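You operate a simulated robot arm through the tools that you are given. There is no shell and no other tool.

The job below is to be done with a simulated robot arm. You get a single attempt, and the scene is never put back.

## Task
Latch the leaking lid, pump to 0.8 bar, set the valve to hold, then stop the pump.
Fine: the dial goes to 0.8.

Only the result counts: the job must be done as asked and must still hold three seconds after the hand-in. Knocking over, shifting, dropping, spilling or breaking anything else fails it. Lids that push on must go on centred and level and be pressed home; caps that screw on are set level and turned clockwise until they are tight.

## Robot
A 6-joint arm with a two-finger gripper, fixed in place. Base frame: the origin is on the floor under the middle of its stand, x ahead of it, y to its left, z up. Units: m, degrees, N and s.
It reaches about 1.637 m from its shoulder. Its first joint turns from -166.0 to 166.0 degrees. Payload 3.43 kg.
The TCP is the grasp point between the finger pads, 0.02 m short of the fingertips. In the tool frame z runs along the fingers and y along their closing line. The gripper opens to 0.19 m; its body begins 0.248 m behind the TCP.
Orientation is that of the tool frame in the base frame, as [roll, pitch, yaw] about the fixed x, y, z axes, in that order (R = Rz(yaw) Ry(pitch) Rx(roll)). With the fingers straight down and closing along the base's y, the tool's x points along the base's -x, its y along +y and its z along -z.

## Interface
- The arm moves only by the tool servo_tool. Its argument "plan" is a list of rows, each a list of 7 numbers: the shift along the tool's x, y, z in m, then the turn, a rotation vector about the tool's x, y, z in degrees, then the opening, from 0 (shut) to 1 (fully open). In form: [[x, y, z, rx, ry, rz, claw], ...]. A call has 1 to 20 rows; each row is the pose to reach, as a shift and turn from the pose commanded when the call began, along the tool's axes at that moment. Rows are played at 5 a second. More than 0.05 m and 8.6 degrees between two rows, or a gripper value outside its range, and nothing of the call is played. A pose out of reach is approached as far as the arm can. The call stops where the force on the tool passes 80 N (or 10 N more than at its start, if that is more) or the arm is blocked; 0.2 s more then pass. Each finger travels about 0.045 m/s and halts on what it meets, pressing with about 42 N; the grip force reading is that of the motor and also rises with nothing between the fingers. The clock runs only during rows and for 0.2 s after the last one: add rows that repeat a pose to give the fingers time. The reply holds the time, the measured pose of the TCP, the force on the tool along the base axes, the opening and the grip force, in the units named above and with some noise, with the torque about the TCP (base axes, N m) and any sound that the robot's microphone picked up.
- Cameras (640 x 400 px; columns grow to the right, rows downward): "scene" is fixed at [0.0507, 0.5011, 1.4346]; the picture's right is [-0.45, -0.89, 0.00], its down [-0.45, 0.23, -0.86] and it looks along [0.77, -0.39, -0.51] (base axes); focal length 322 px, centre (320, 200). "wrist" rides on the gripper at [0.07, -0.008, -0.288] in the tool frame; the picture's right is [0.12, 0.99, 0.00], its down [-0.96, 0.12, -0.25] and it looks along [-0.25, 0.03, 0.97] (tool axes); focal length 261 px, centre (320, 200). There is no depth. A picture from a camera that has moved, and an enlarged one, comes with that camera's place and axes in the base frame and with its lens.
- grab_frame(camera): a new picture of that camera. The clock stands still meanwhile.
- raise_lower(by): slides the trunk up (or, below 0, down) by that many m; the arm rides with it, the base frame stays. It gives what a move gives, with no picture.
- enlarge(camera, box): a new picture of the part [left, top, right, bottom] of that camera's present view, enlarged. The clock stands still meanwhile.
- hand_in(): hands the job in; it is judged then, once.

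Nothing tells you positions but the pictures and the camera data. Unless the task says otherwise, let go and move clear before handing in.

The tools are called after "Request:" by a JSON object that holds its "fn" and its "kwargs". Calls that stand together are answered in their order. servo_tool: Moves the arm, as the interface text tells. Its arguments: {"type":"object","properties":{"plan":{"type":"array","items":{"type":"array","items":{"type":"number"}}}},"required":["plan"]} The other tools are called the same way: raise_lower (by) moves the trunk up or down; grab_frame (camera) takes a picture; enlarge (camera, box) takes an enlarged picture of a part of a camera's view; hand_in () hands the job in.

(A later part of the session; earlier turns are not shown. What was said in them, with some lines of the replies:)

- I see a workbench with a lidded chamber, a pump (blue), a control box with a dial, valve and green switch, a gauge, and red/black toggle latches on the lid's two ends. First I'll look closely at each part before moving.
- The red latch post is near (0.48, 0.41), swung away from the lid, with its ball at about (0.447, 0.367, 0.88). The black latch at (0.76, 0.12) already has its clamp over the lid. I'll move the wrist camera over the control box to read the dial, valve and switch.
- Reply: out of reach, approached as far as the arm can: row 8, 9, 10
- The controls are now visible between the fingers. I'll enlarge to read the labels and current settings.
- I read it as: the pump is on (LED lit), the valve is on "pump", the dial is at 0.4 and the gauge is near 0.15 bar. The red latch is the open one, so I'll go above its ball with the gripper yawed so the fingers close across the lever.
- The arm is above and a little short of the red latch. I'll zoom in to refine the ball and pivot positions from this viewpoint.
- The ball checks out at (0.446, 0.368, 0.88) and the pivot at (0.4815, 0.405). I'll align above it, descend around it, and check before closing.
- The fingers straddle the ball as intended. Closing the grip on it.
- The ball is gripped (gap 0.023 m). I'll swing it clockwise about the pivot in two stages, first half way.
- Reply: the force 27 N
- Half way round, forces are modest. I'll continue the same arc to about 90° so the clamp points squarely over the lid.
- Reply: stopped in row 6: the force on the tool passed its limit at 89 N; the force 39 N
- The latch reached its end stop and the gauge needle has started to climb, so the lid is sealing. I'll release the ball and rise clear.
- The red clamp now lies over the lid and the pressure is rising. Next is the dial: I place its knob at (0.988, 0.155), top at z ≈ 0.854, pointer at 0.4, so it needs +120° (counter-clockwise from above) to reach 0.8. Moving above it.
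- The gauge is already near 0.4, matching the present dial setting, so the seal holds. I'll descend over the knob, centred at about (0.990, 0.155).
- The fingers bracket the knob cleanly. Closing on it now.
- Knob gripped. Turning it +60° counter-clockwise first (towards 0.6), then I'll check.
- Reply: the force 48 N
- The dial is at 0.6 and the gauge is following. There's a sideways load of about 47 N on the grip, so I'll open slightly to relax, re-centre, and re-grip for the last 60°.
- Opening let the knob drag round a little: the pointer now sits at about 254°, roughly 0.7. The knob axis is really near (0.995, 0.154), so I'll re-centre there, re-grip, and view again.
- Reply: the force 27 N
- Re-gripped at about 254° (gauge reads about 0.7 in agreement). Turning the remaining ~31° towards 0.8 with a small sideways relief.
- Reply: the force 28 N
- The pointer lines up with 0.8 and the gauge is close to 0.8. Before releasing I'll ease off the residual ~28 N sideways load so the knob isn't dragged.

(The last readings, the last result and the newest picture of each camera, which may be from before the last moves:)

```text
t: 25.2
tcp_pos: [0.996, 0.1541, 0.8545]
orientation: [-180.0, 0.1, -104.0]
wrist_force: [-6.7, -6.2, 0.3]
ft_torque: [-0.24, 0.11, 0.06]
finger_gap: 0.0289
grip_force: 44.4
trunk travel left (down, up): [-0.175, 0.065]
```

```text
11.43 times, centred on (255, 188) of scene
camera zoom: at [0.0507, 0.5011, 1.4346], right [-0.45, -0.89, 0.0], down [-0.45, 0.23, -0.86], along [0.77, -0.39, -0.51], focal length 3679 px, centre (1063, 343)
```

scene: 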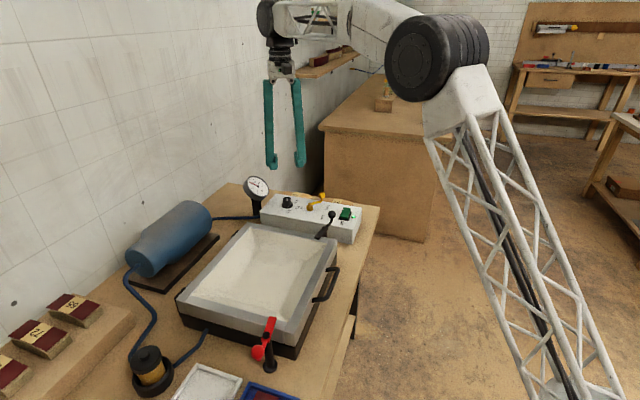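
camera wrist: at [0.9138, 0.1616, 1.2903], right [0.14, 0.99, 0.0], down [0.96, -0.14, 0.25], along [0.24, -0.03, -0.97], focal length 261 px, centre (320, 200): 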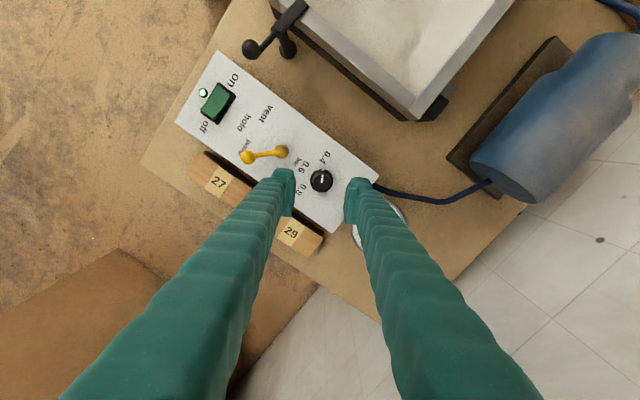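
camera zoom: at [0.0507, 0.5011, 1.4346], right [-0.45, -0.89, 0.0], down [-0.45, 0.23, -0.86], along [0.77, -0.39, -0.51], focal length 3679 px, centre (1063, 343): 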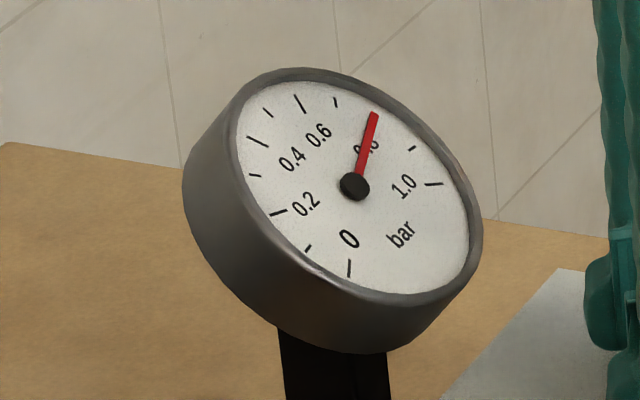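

Forces are now small and the needle covers the 0.8 tick. Opening the fingers now.

Request:
{"fn": "servo_tool", "kwargs": {"plan": [[0.0004, 0.0003, 0, 0, 0, 0, 0.17], [0.0004, 0.0003, 0, 0, 0, 0, 0.22], [0.0004, 0.0003, 0, 0, 0, 0, 0.25], [0.0004, 0.0003, 0, 0, 0, 0, 0.25]]}}

Request:
{"fn": "enlarge", "kwargs": {"camera": "wrist", "box": [250, 120, 410, 240]}}

Request:
{"fn": "enlarge", "kwargs": {"camera": "scene", "box": [235, 170, 275, 205]}}

```text
t: 26.2
tcp_pos: [0.9952, 0.1522, 0.853]
orientation: [179.8, 0.0, -104.1]
wrist_force: [-0.2, -0.1, 0.1]
ft_torque: [0.0, -0.01, 0.0]
finger_gap: 0.0476
grip_force: 0.0
trunk travel left (down, up): [-0.175, 0.065]
```

```text
3.33 times, centred on (330, 180) of wrist
camera zoom: at [0.986, 0.0812, 1.1411], right [-0.99, 0.13, 0.0], down [0.12, 0.96, 0.25], along [0.03, 0.25, -0.97], focal length 869 px, centre (287, 267)
```

zoom: 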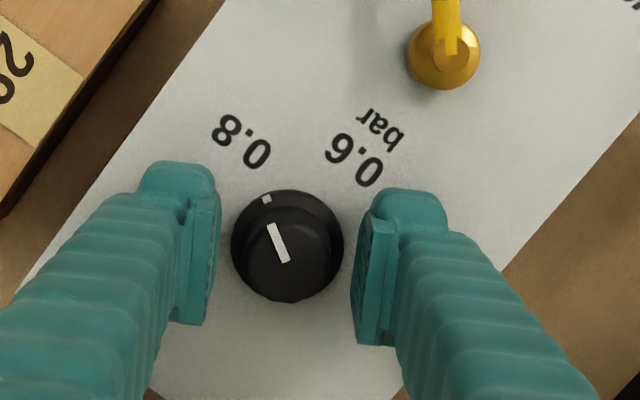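

```text
11.43 times, centred on (255, 188) of scene
camera zoom: at [0.0507, 0.5011, 1.4346], right [-0.45, -0.89, 0.0], down [-0.45, 0.23, -0.86], along [0.77, -0.39, -0.51], focal length 3679 px, centre (1063, 343)
```

zoom: 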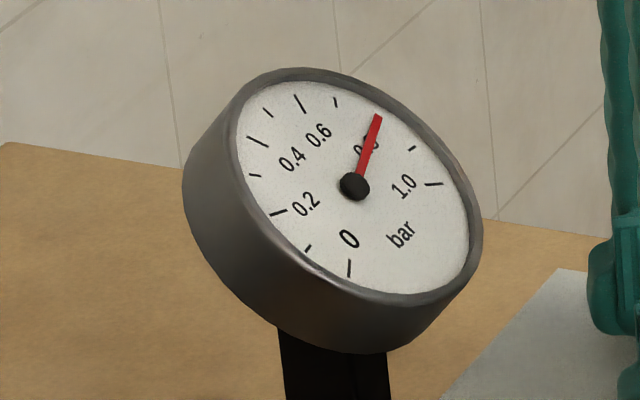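

The knob stayed put: its pointer lines up with 0.8 and the needle sits on the 0.8 tick. Next is the yellow valve lever, whose hub I place near (0.930, 0.093) and ball near (0.935, 0.044, 0.866). I'll rise and move above the ball.

Request:
{"fn": "servo_tool", "kwargs": {"plan": [[0, 0, -0.03, 0, 0, 0, 0.25], [0, 0, -0.07, 0, 0, 0, 0.25], [0, 0, -0.11, 0, 0, 0, 0.28], [0.0398, 0.0107, -0.12, 0, 0, -6.67, 0.32], [0.0795, 0.0214, -0.12, 0, 0, -13.3, 0.35], [0.1193, 0.0321, -0.12, 0, 0, -20, 0.35], [0.1193, 0.0321, -0.12, 0, 0, -20, 0.35]]}}

Request:
{"fn": "grab_frame", "kwargs": {"camera": "wrist"}}

Request:
{"fn": "enlarge", "kwargs": {"camera": "scene", "box": [235, 165, 335, 225]}}

Request:
{"fn": "enlarge", "kwargs": {"camera": "scene", "box": [235, 170, 275, 205]}}

```text
t: 27.8
tcp_pos: [0.9345, 0.0455, 0.9741]
orientation: [179.9, 0.1, -84.1]
wrist_force: [-0.6, -0.2, 0.7]
ft_torque: [0.01, -0.01, -0.02]
finger_gap: 0.0665
grip_force: 0.1
trunk travel left (down, up): [-0.175, 0.065]
```

```text
taken
camera wrist: at [0.9495, -0.0254, 1.2615], right [-0.98, -0.22, 0.0], down [-0.21, 0.94, 0.25], along [-0.06, 0.24, -0.97], focal length 261 px, centre (320, 200)
```

wrist: 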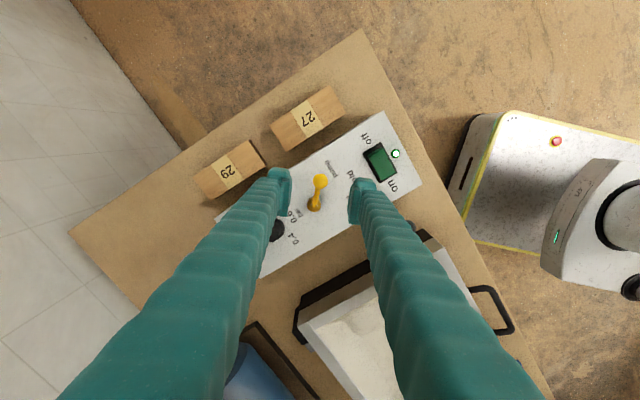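

```text
6.40 times, centred on (285, 195) of scene
camera zoom: at [0.0507, 0.5011, 1.4346], right [-0.45, -0.89, 0.0], down [-0.45, 0.23, -0.86], along [0.77, -0.39, -0.51], focal length 2060 px, centre (544, 232)
```

zoom: 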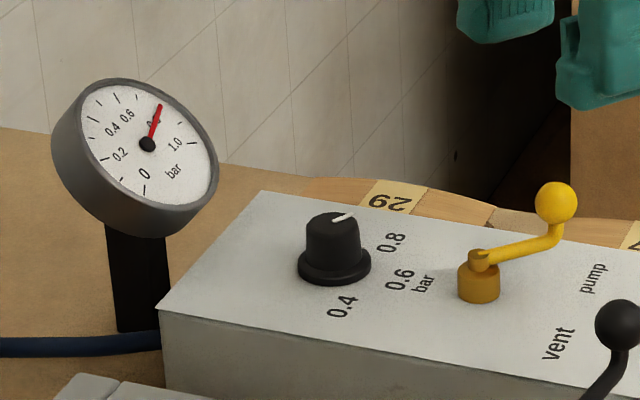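

```text
11.43 times, centred on (255, 188) of scene
camera zoom: at [0.0507, 0.5011, 1.4346], right [-0.45, -0.89, 0.0], down [-0.45, 0.23, -0.86], along [0.77, -0.39, -0.51], focal length 3679 px, centre (1063, 343)
```

zoom: 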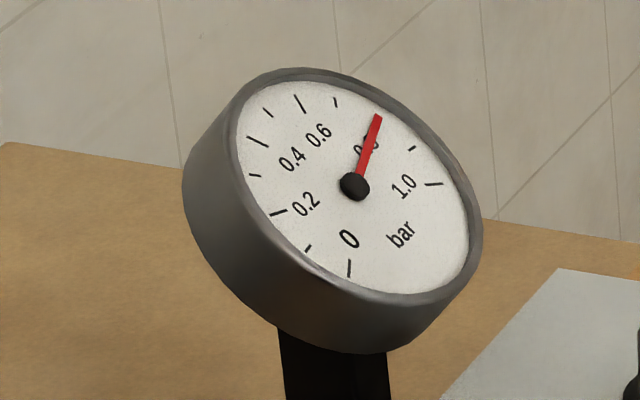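

The gauge is steady. I'll compare it against the earlier 8x view where the 0.8 tick was uncovered, and zoom on the lever.

Request:
{"fn": "enlarge", "kwargs": {"camera": "scene", "box": [235, 165, 315, 215]}}

Request:
{"fn": "enlarge", "kwargs": {"camera": "wrist", "box": [250, 110, 430, 235]}}

```text
8.00 times, centred on (275, 190) of scene
camera zoom: at [0.0507, 0.5011, 1.4346], right [-0.45, -0.89, 0.0], down [-0.45, 0.23, -0.86], along [0.77, -0.39, -0.51], focal length 2575 px, centre (680, 280)
```

zoom: 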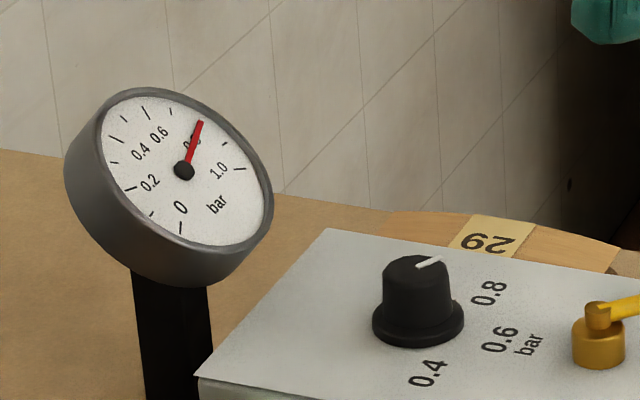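

```text
3.20 times, centred on (340, 172) of wrist
camera zoom: at [0.9495, -0.0254, 1.2615], right [-0.98, -0.22, 0.0], down [-0.21, 0.94, 0.25], along [-0.06, 0.24, -0.97], focal length 834 px, centre (256, 288)
```

zoom: 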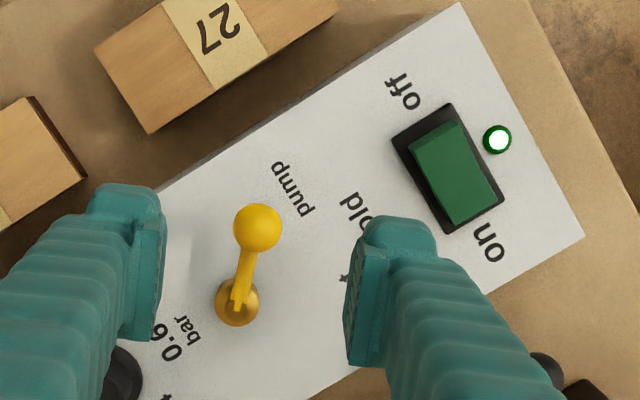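

The ball is at (0.933, 0.0455) and the hub at (0.932, 0.091), so the lever points to about 271° and "hold" needs a 45° clockwise swing. Descending over the ball and gripping it.

Request:
{"fn": "servo_tool", "kwargs": {"plan": [[0, 0.0015, 0.035, 0, 0, 0, 0.32], [0, 0.0015, 0.07, 0, 0, 0, 0.32], [0, 0.0015, 0.09, 0, 0, 0, 0.32], [0, 0.0015, 0.104, 0, 0, 0, 0.32], [0, 0.0015, 0.104, 0, 0, 0, 0.32]]}}

Request:
{"fn": "enlarge", "kwargs": {"camera": "wrist", "box": [250, 110, 430, 235]}}

Request:
{"fn": "enlarge", "kwargs": {"camera": "scene", "box": [270, 175, 370, 245]}}

```text
t: 29.0
tcp_pos: [0.9345, 0.0438, 0.8701]
orientation: [179.8, 0.1, -84.1]
wrist_force: [-0.3, -0.2, -0.7]
ft_torque: [-0.01, 0.03, -0.03]
finger_gap: 0.0608
grip_force: 0.0
trunk travel left (down, up): [-0.175, 0.065]
```

```text
3.20 times, centred on (340, 172) of wrist
camera zoom: at [0.9492, -0.0263, 1.1569], right [-0.98, -0.22, 0.0], down [-0.21, 0.94, 0.25], along [-0.06, 0.24, -0.97], focal length 834 px, centre (256, 288)
```

zoom: 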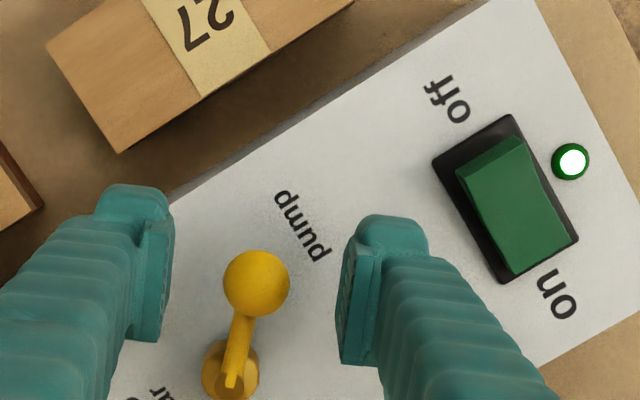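

```text
5.71 times, centred on (320, 210) of scene
camera zoom: at [0.0507, 0.5011, 1.4346], right [-0.45, -0.89, 0.0], down [-0.45, 0.23, -0.86], along [0.77, -0.39, -0.51], focal length 1839 px, centre (320, 143)
```

zoom: 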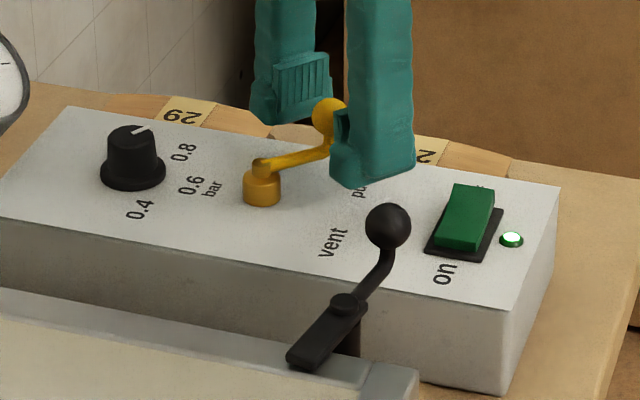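

The ball is centred between the pads. Gripping it.

Request:
{"fn": "servo_tool", "kwargs": {"plan": [[0, 0, 0, 0, 0, 0, 0.2], [0, 0, 0, 0, 0, 0, 0.1], [0, 0, 0, 0, 0, 0, 0.05], [0, 0, 0, 0, 0, 0, 0.05], [0, 0, 0, 0, 0, 0, 0.05]]}}

Request:
{"fn": "enlarge", "kwargs": {"camera": "wrist", "box": [250, 110, 430, 235]}}

```text
t: 30.2
tcp_pos: [0.9339, 0.0435, 0.8694]
orientation: [180.0, 0.2, -84.1]
wrist_force: [-1.7, -0.4, -1.2]
ft_torque: [0.05, -0.01, 0.03]
finger_gap: 0.0195
grip_force: 45.2
trunk travel left (down, up): [-0.175, 0.065]
```

```text
3.20 times, centred on (340, 172) of wrist
camera zoom: at [0.9492, -0.0263, 1.157], right [-0.98, -0.22, 0.0], down [-0.21, 0.94, 0.25], along [-0.06, 0.24, -0.97], focal length 834 px, centre (256, 288)
```

zoom: 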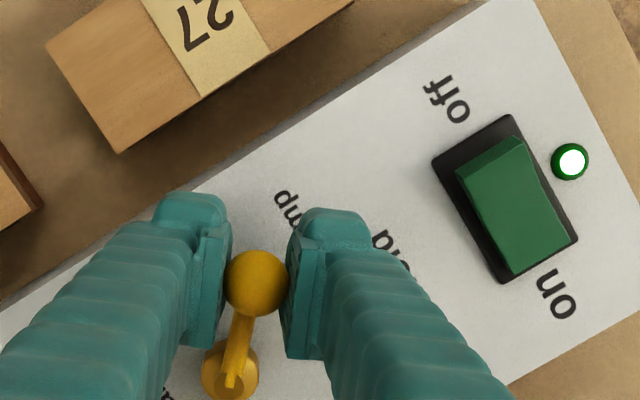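

Ball gripped with almost no side load. Swinging the lever 45° clockwise about its hub to "hold".

Request:
{"fn": "servo_tool", "kwargs": {"plan": [[-0.0007, 0.0061, 0, 0, 0, 7.5, 0.05], [-0.0022, 0.0121, 0, 0, 0, 15, 0.05], [-0.0045, 0.0179, 0, 0, 0, 22.5, 0.05], [-0.0075, 0.0233, 0, 0, 0, 30, 0.05], [-0.0112, 0.0282, 0, 0, 0, 37.5, 0.05], [-0.0155, 0.0327, 0, 0, 0, 45, 0.05], [-0.0155, 0.0327, 0, 0, 0, 45, 0.05]]}}

Request:
{"fn": "enlarge", "kwargs": {"camera": "wrist", "box": [250, 110, 430, 235]}}

Request:
{"fn": "enlarge", "kwargs": {"camera": "scene", "box": [235, 165, 395, 265]}}

```text
t: 31.8
tcp_pos: [0.9007, 0.0567, 0.8707]
orientation: [179.9, 0.0, -129.3]
wrist_force: [2.3, 14.7, -1.2]
ft_torque: [0.03, 0.04, 0.35]
finger_gap: 0.0196
grip_force: 45.1
trunk travel left (down, up): [-0.175, 0.065]
```

```text
3.20 times, centred on (340, 172) of wrist
camera zoom: at [0.8621, -0.0042, 1.157], right [-0.84, 0.53, 0.0], down [0.52, 0.82, 0.25], along [0.13, 0.21, -0.97], focal length 834 px, centre (256, 288)
```

zoom: 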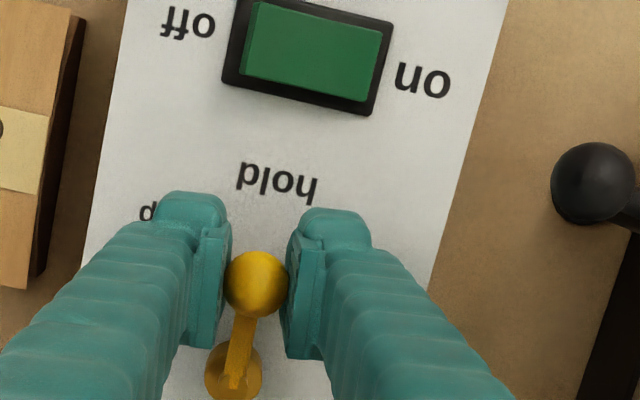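

```text
4.00 times, centred on (315, 215) of scene
camera zoom: at [0.0507, 0.5011, 1.4346], right [-0.45, -0.89, 0.0], down [-0.45, 0.23, -0.86], along [0.77, -0.39, -0.51], focal length 1288 px, centre (340, 140)
```

zoom: 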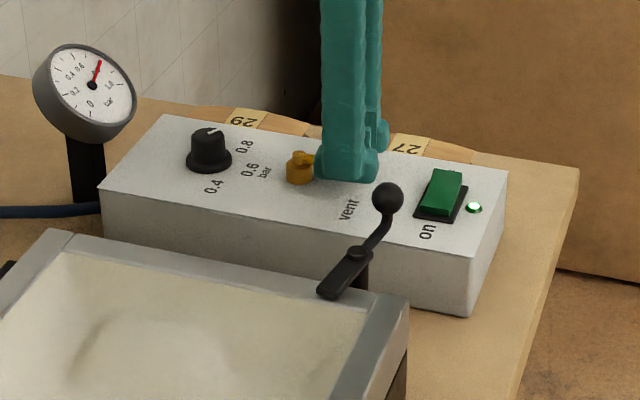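

The lever now points at "hold". I'll relax the small side load, release, and rise clear.

Request:
{"fn": "servo_tool", "kwargs": {"plan": [[-0.0007, 0.0005, 0, 0, 0, 0, 0.05], [-0.0007, 0.0005, 0, 0, 0, 0, 0.15], [-0.0007, 0.0005, 0, 0, 0, 0, 0.22], [-0.0007, 0.0005, 0, 0, 0, 0, 0.3], [-0.0007, 0.0005, 0, 0, 0, 0, 0.3], [-0.0007, 0.0005, -0.03, 0, 0, 0, 0.3], [-0.0007, 0.0005, -0.07, 0, 0, 0, 0.3], [-0.0007, 0.0005, -0.11, 0, 0, 0, 0.3]]}}

Request:
{"fn": "enlarge", "kwargs": {"camera": "wrist", "box": [230, 80, 430, 230]}}

Request:
{"fn": "enlarge", "kwargs": {"camera": "scene", "box": [235, 165, 395, 265]}}

Request:
{"fn": "enlarge", "kwargs": {"camera": "scene", "box": [235, 170, 275, 205]}}

```text
t: 33.6
tcp_pos: [0.9017, 0.057, 0.9783]
orientation: [179.9, 0.0, -129.1]
wrist_force: [-0.4, 0.1, -1.8]
ft_torque: [0.02, 0.05, -0.01]
finger_gap: 0.057
grip_force: 0.1
trunk travel left (down, up): [-0.175, 0.065]
```

```text
2.67 times, centred on (330, 155) of wrist
camera zoom: at [0.8643, -0.0026, 1.2659], right [-0.85, 0.53, 0.0], down [0.52, 0.82, 0.25], along [0.13, 0.21, -0.97], focal length 695 px, centre (293, 320)
```

zoom: 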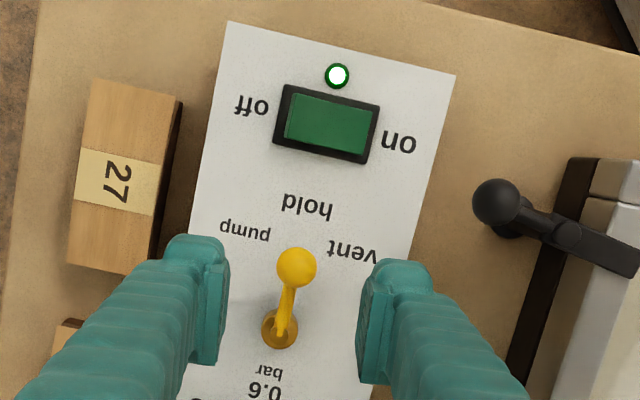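

```text
4.00 times, centred on (315, 215) of scene
camera zoom: at [0.0507, 0.5011, 1.4346], right [-0.45, -0.89, 0.0], down [-0.45, 0.23, -0.86], along [0.77, -0.39, -0.51], focal length 1288 px, centre (340, 140)
```

zoom: 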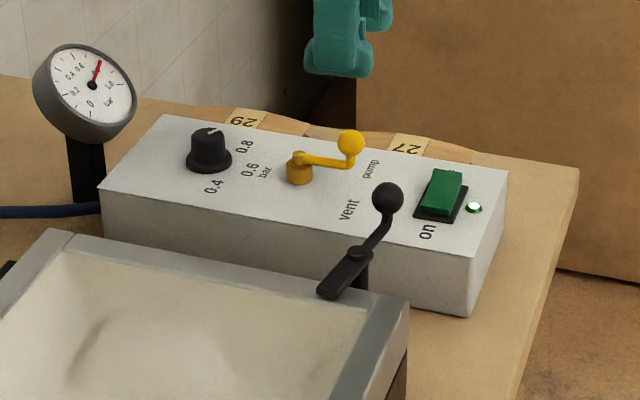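

```text
11.43 times, centred on (255, 188) of scene
camera zoom: at [0.0507, 0.5011, 1.4346], right [-0.45, -0.89, 0.0], down [-0.45, 0.23, -0.86], along [0.77, -0.39, -0.51], focal length 3679 px, centre (1063, 343)
```

zoom: 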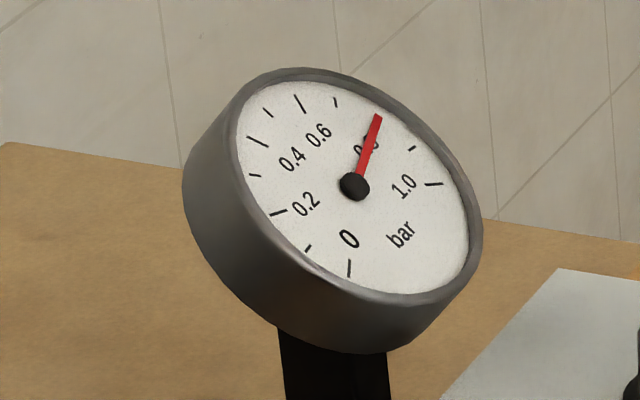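

The valve lever points at hold (about 224.5°) and the gauge stays on 0.8. The pump switch's "off" end is raised at about (0.858, -0.015, 0.841), so I'll close the fingers and move above it.

Request:
{"fn": "servo_tool", "kwargs": {"plan": [[0.028, -0.0052, 0, 0, 0, 2, 0.2], [0.056, -0.0105, 0.01, 0, 0, 4, 0.1], [0.0839, -0.0157, 0.03, 0, 0, 5.9, 0], [0.0839, -0.0157, 0.05, 0, 0, 5.9, 0], [0.0839, -0.0157, 0.05, 0, 0, 5.9, 0]]}}

Request:
{"fn": "enlarge", "kwargs": {"camera": "wrist", "box": [230, 100, 410, 235]}}

Request:
{"fn": "enlarge", "kwargs": {"camera": "scene", "box": [290, 165, 390, 235]}}

```text
t: 34.8
tcp_pos: [0.8601, -0.0204, 0.9284]
orientation: [180.0, 0.0, -135.0]
wrist_force: [-0.2, 0.3, 0.4]
ft_torque: [0.04, 0.0, -0.03]
finger_gap: 0.0
grip_force: 34.4
trunk travel left (down, up): [-0.175, 0.065]
```

```text
2.96 times, centred on (320, 168) of wrist
camera zoom: at [0.8152, -0.0765, 1.2162], right [-0.79, 0.62, 0.0], down [0.6, 0.76, 0.25], along [0.15, 0.2, -0.97], focal length 772 px, centre (320, 296)
```

zoom: 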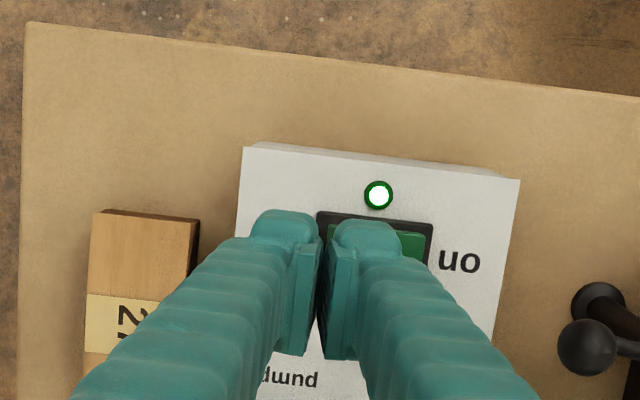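

```text
5.71 times, centred on (340, 200) of scene
camera zoom: at [0.0507, 0.5011, 1.4346], right [-0.45, -0.89, 0.0], down [-0.45, 0.23, -0.86], along [0.77, -0.39, -0.51], focal length 1839 px, centre (206, 200)
```

zoom: 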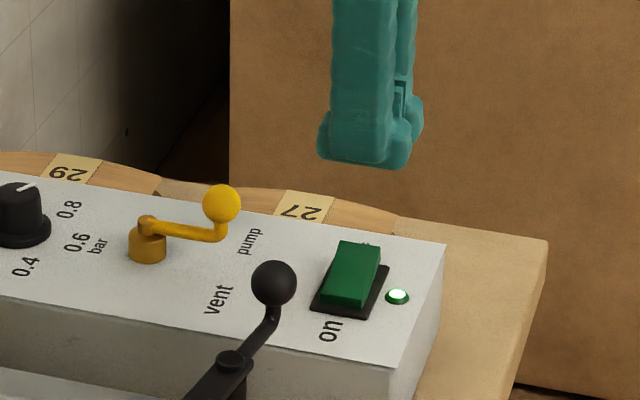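

Closed fingertips are right above the raised "off" end. I'll press straight down slowly, to about 1 cm below first contact.

Request:
{"fn": "servo_tool", "kwargs": {"plan": [[0, 0, 0.03, 0, 0, 0, 0], [0, 0, 0.055, 0, 0, 0, 0], [0, 0, 0.063, 0, 0, 0, 0], [0, 0, 0.067, 0, 0, 0, 0], [0, 0, 0.07, 0, 0, 0, 0], [0, 0, 0.073, 0, 0, 0, 0], [0, 0, 0.075, 0, 0, 0, 0], [0, 0, 0.077, 0, 0, 0, 0], [0, 0, 0.077, 0, 0, 0, 0]]}}

Request:
{"fn": "enlarge", "kwargs": {"camera": "wrist", "box": [230, 100, 410, 235]}}

Request:
{"fn": "enlarge", "kwargs": {"camera": "scene", "box": [290, 165, 390, 235]}}

```text
t: 36.8
tcp_pos: [0.8581, -0.0168, 0.8566]
orientation: [-179.9, 0.2, -134.9]
wrist_force: [7.7, 3.4, 58.0]
ft_torque: [0.42, 0.39, -0.07]
finger_gap: 0.0
grip_force: 34.3
trunk travel left (down, up): [-0.175, 0.065]
heard: click
```

```text
2.96 times, centred on (320, 168) of wrist
camera zoom: at [0.8132, -0.0736, 1.1438], right [-0.79, 0.62, 0.0], down [0.6, 0.76, 0.25], along [0.16, 0.2, -0.97], focal length 772 px, centre (320, 296)
```

zoom: 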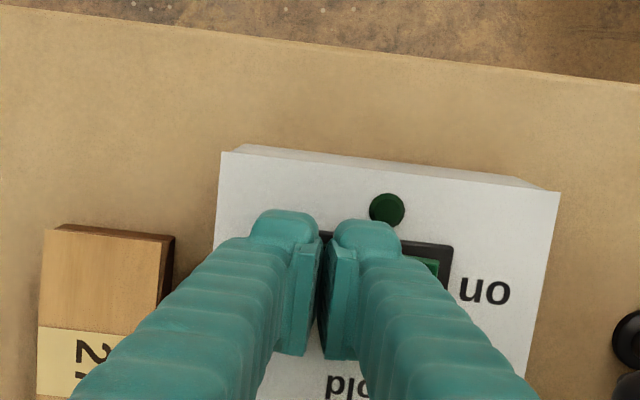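

```text
5.71 times, centred on (340, 200) of scene
camera zoom: at [0.0507, 0.5011, 1.4346], right [-0.45, -0.89, 0.0], down [-0.45, 0.23, -0.86], along [0.77, -0.39, -0.51], focal length 1839 px, centre (206, 200)
```

zoom: 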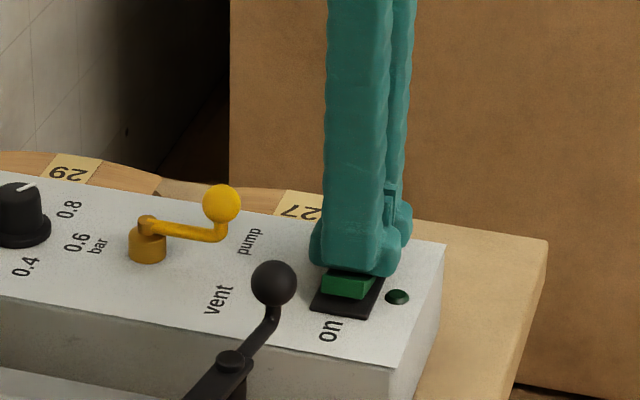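

A click sounded and the LED went dark, so the pump is off. I'll lift straight up and recheck everything.

Request:
{"fn": "servo_tool", "kwargs": {"plan": [[0, 0, -0.01, 0, 0, 0, 0], [0, 0, -0.04, 0, 0, 0, 0], [0, 0, -0.08, 0, 0, 0, 0], [0, 0, -0.12, 0, 0, 0, 0], [0, 0, -0.16, 0, 0, 0, 0], [-0.03, 0, -0.19, 0, 0, 0, 0.1], [-0.06, 0, -0.22, 0, 0, 0, 0.2], [-0.06, 0, -0.22, 0, 0, 0, 0.3]]}}

Request:
{"fn": "grab_frame", "kwargs": {"camera": "wrist"}}

Request:
{"fn": "grab_frame", "kwargs": {"camera": "scene"}}

Request:
{"fn": "enlarge", "kwargs": {"camera": "scene", "box": [235, 170, 275, 205]}}

Request:
{"fn": "enlarge", "kwargs": {"camera": "scene", "box": [235, 165, 395, 265]}}

```text
t: 38.6
tcp_pos: [0.9032, 0.022, 1.0724]
orientation: [179.9, 0.0, -135.0]
wrist_force: [0.2, 0.3, -0.2]
ft_torque: [-0.02, 0.05, 0.05]
finger_gap: 0.0572
grip_force: 0.0
trunk travel left (down, up): [-0.175, 0.065]
```

```text
taken
camera wrist: at [0.8606, -0.0341, 1.3603], right [-0.79, 0.62, 0.0], down [0.6, 0.76, 0.25], along [0.15, 0.2, -0.97], focal length 261 px, centre (320, 200)
```

wrist: 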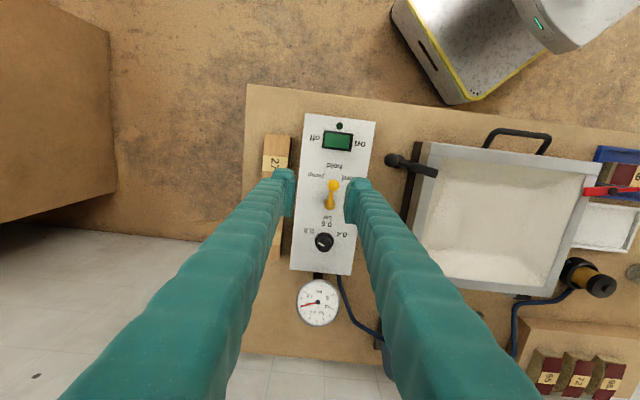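

```text
taken
```

scene: 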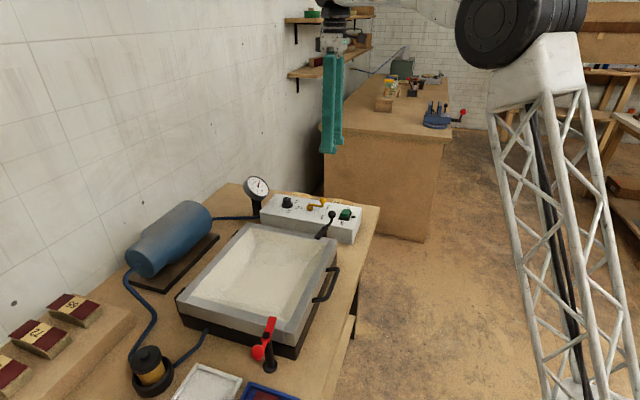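

```text
11.43 times, centred on (255, 188) of scene
camera zoom: at [0.0507, 0.5011, 1.4346], right [-0.45, -0.89, 0.0], down [-0.45, 0.23, -0.86], along [0.77, -0.39, -0.51], focal length 3679 px, centre (1063, 343)
```

zoom: 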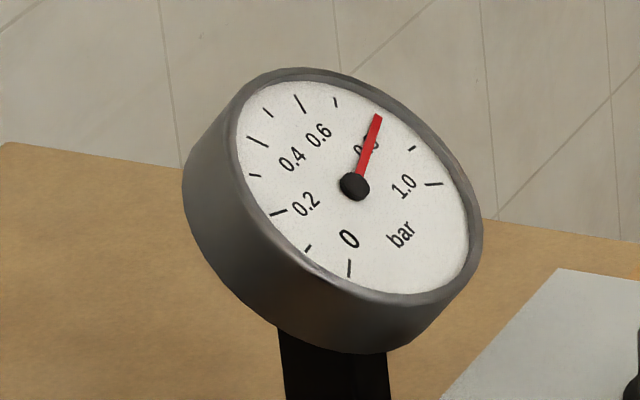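

```text
4.00 times, centred on (315, 215) of scene
camera zoom: at [0.0507, 0.5011, 1.4346], right [-0.45, -0.89, 0.0], down [-0.45, 0.23, -0.86], along [0.77, -0.39, -0.51], focal length 1288 px, centre (340, 140)
```

zoom: 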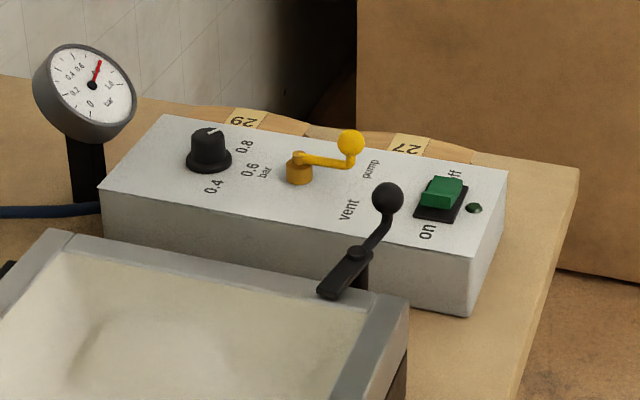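

The rocker has flipped to off with the LED dark, and the gauge holds. One last close look at the gauge and controls from above, and the red latch.

Request:
{"fn": "enlarge", "kwargs": {"camera": "wrist", "box": [285, 270, 355, 335]}}

Request:
{"fn": "enlarge", "kwargs": {"camera": "wrist", "box": [280, 105, 400, 265]}}

Request:
{"fn": "enlarge", "kwargs": {"camera": "scene", "box": [160, 280, 352, 400]}}

```text
6.15 times, centred on (320, 302) of wrist
camera zoom: at [0.8606, -0.0341, 1.3603], right [-0.79, 0.62, 0.0], down [0.6, 0.76, 0.25], along [0.15, 0.2, -0.97], focal length 1604 px, centre (320, -431)
```

zoom: 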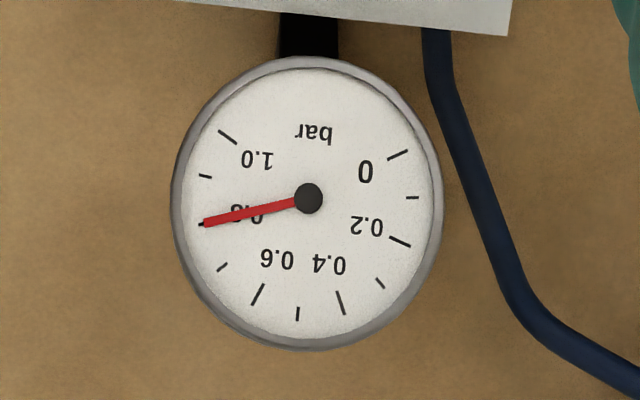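

```text
2.50 times, centred on (340, 185) of wrist
camera zoom: at [0.8606, -0.0341, 1.3603], right [-0.79, 0.62, 0.0], down [0.6, 0.76, 0.25], along [0.15, 0.2, -0.97], focal length 652 px, centre (270, 238)
```

zoom: 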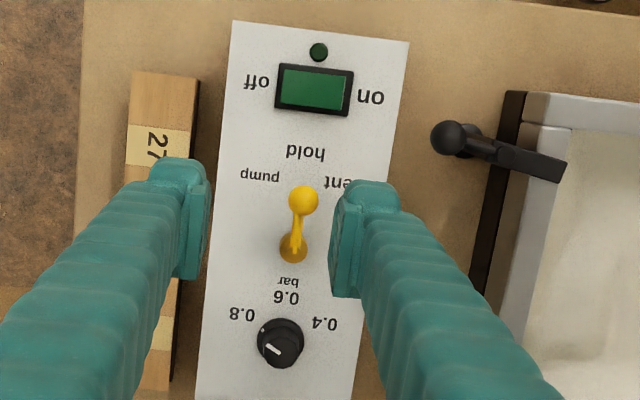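

```text
3.33 times, centred on (256, 340) of scene
camera zoom: at [0.0507, 0.5011, 1.4346], right [-0.45, -0.89, 0.0], down [-0.45, 0.23, -0.86], along [0.77, -0.39, -0.51], focal length 1073 px, centre (533, -267)
```

zoom: 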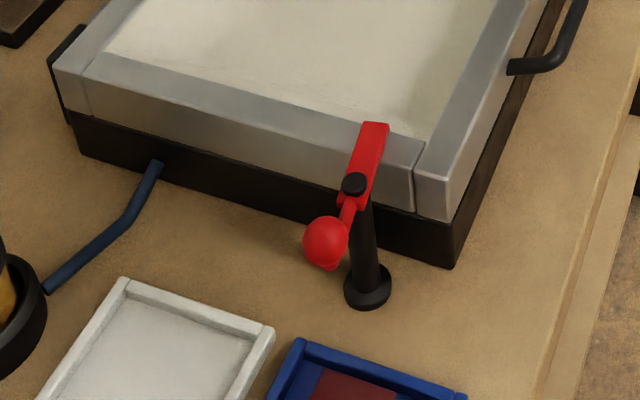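

The needle lies exactly on the 0.8 tick, the dial points to 0.8, the lever points to hold, and the pump is off. I'll wait a few seconds to confirm the pressure doesn't sag before handing in.

Request:
{"fn": "servo_tool", "kwargs": {"plan": [[0, 0, -0.02, 0, 0, 0, 0.3], [0, 0, -0.02, 0, 0, 0, 0.3], [0, 0, -0.02, 0, 0, 0, 0.3], [0, 0, -0.02, 0, 0, 0, 0.3], [0, 0, -0.02, 0, 0, 0, 0.3], [0, 0, -0.02, 0, 0, 0, 0.3], [0, 0, -0.02, 0, 0, 0, 0.3], [0, 0, -0.02, 0, 0, 0, 0.3], [0, 0, -0.02, 0, 0, 0, 0.3], [0, 0, -0.02, 0, 0, 0, 0.3], [0, 0, -0.02, 0, 0, 0, 0.3], [0, 0, -0.02, 0, 0, 0, 0.3], [0, 0, -0.02, 0, 0, 0, 0.3], [0, 0, -0.02, 0, 0, 0, 0.3], [0, 0, -0.02, 0, 0, 0, 0.3], [0, 0, -0.02, 0, 0, 0, 0.3], [0, 0, -0.02, 0, 0, 0, 0.3], [0, 0, -0.02, 0, 0, 0, 0.3]]}}

Request:
{"fn": "enlarge", "kwargs": {"camera": "wrist", "box": [285, 260, 355, 325]}}

Request:
{"fn": "enlarge", "kwargs": {"camera": "scene", "box": [235, 170, 275, 205]}}

```text
t: 42.4
tcp_pos: [0.9036, 0.0223, 1.0927]
orientation: [179.9, 0.0, -134.9]
wrist_force: [0.0, 0.1, 0.1]
ft_torque: [-0.01, -0.03, 0.0]
finger_gap: 0.0569
grip_force: 0.0
trunk travel left (down, up): [-0.175, 0.065]
```

```text
6.15 times, centred on (320, 292) of wrist
camera zoom: at [0.8596, -0.0331, 1.3809], right [-0.79, 0.62, 0.0], down [0.6, 0.76, 0.25], along [0.15, 0.2, -0.97], focal length 1604 px, centre (320, -369)
```

zoom: 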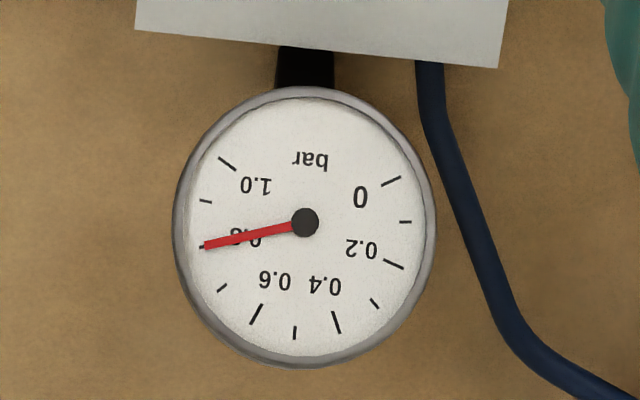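

```text
11.43 times, centred on (255, 188) of scene
camera zoom: at [0.0507, 0.5011, 1.4346], right [-0.45, -0.89, 0.0], down [-0.45, 0.23, -0.86], along [0.77, -0.39, -0.51], focal length 3679 px, centre (1063, 343)
```

zoom: 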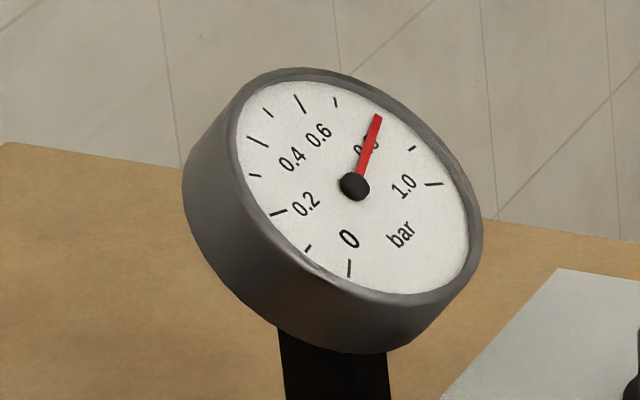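

The pressure held at 0.8 bar for nearly four seconds with the pump off and the valve on hold. The lid is latched and the arm is clear of everything, so I'm handing in.

Request:
{"fn": "hand_in", "kwargs": {}}

```text
The job is handed in.
```

The job is done and handed in; I haven't had the verdict yet.

- **Lid:** the red latch was open. I swung it to its end stop so its clamp sits over the lid, and the leak stopped. The black latch was already closed.
- **Pressure:** the dial points at 0.8 and the gauge needle sits on the 0.8 bar mark.
- **Valve:** the lever points at hold.
- **Pump:** it was already running when I started. I switched it off last; the switch clicked and its light went out.

With the valve on hold and the pump off, the needle stayed on 0.8 through a check of nearly four seconds before I handed in. I saw nothing else shifted or knocked over, and the arm was well clear of the bench.
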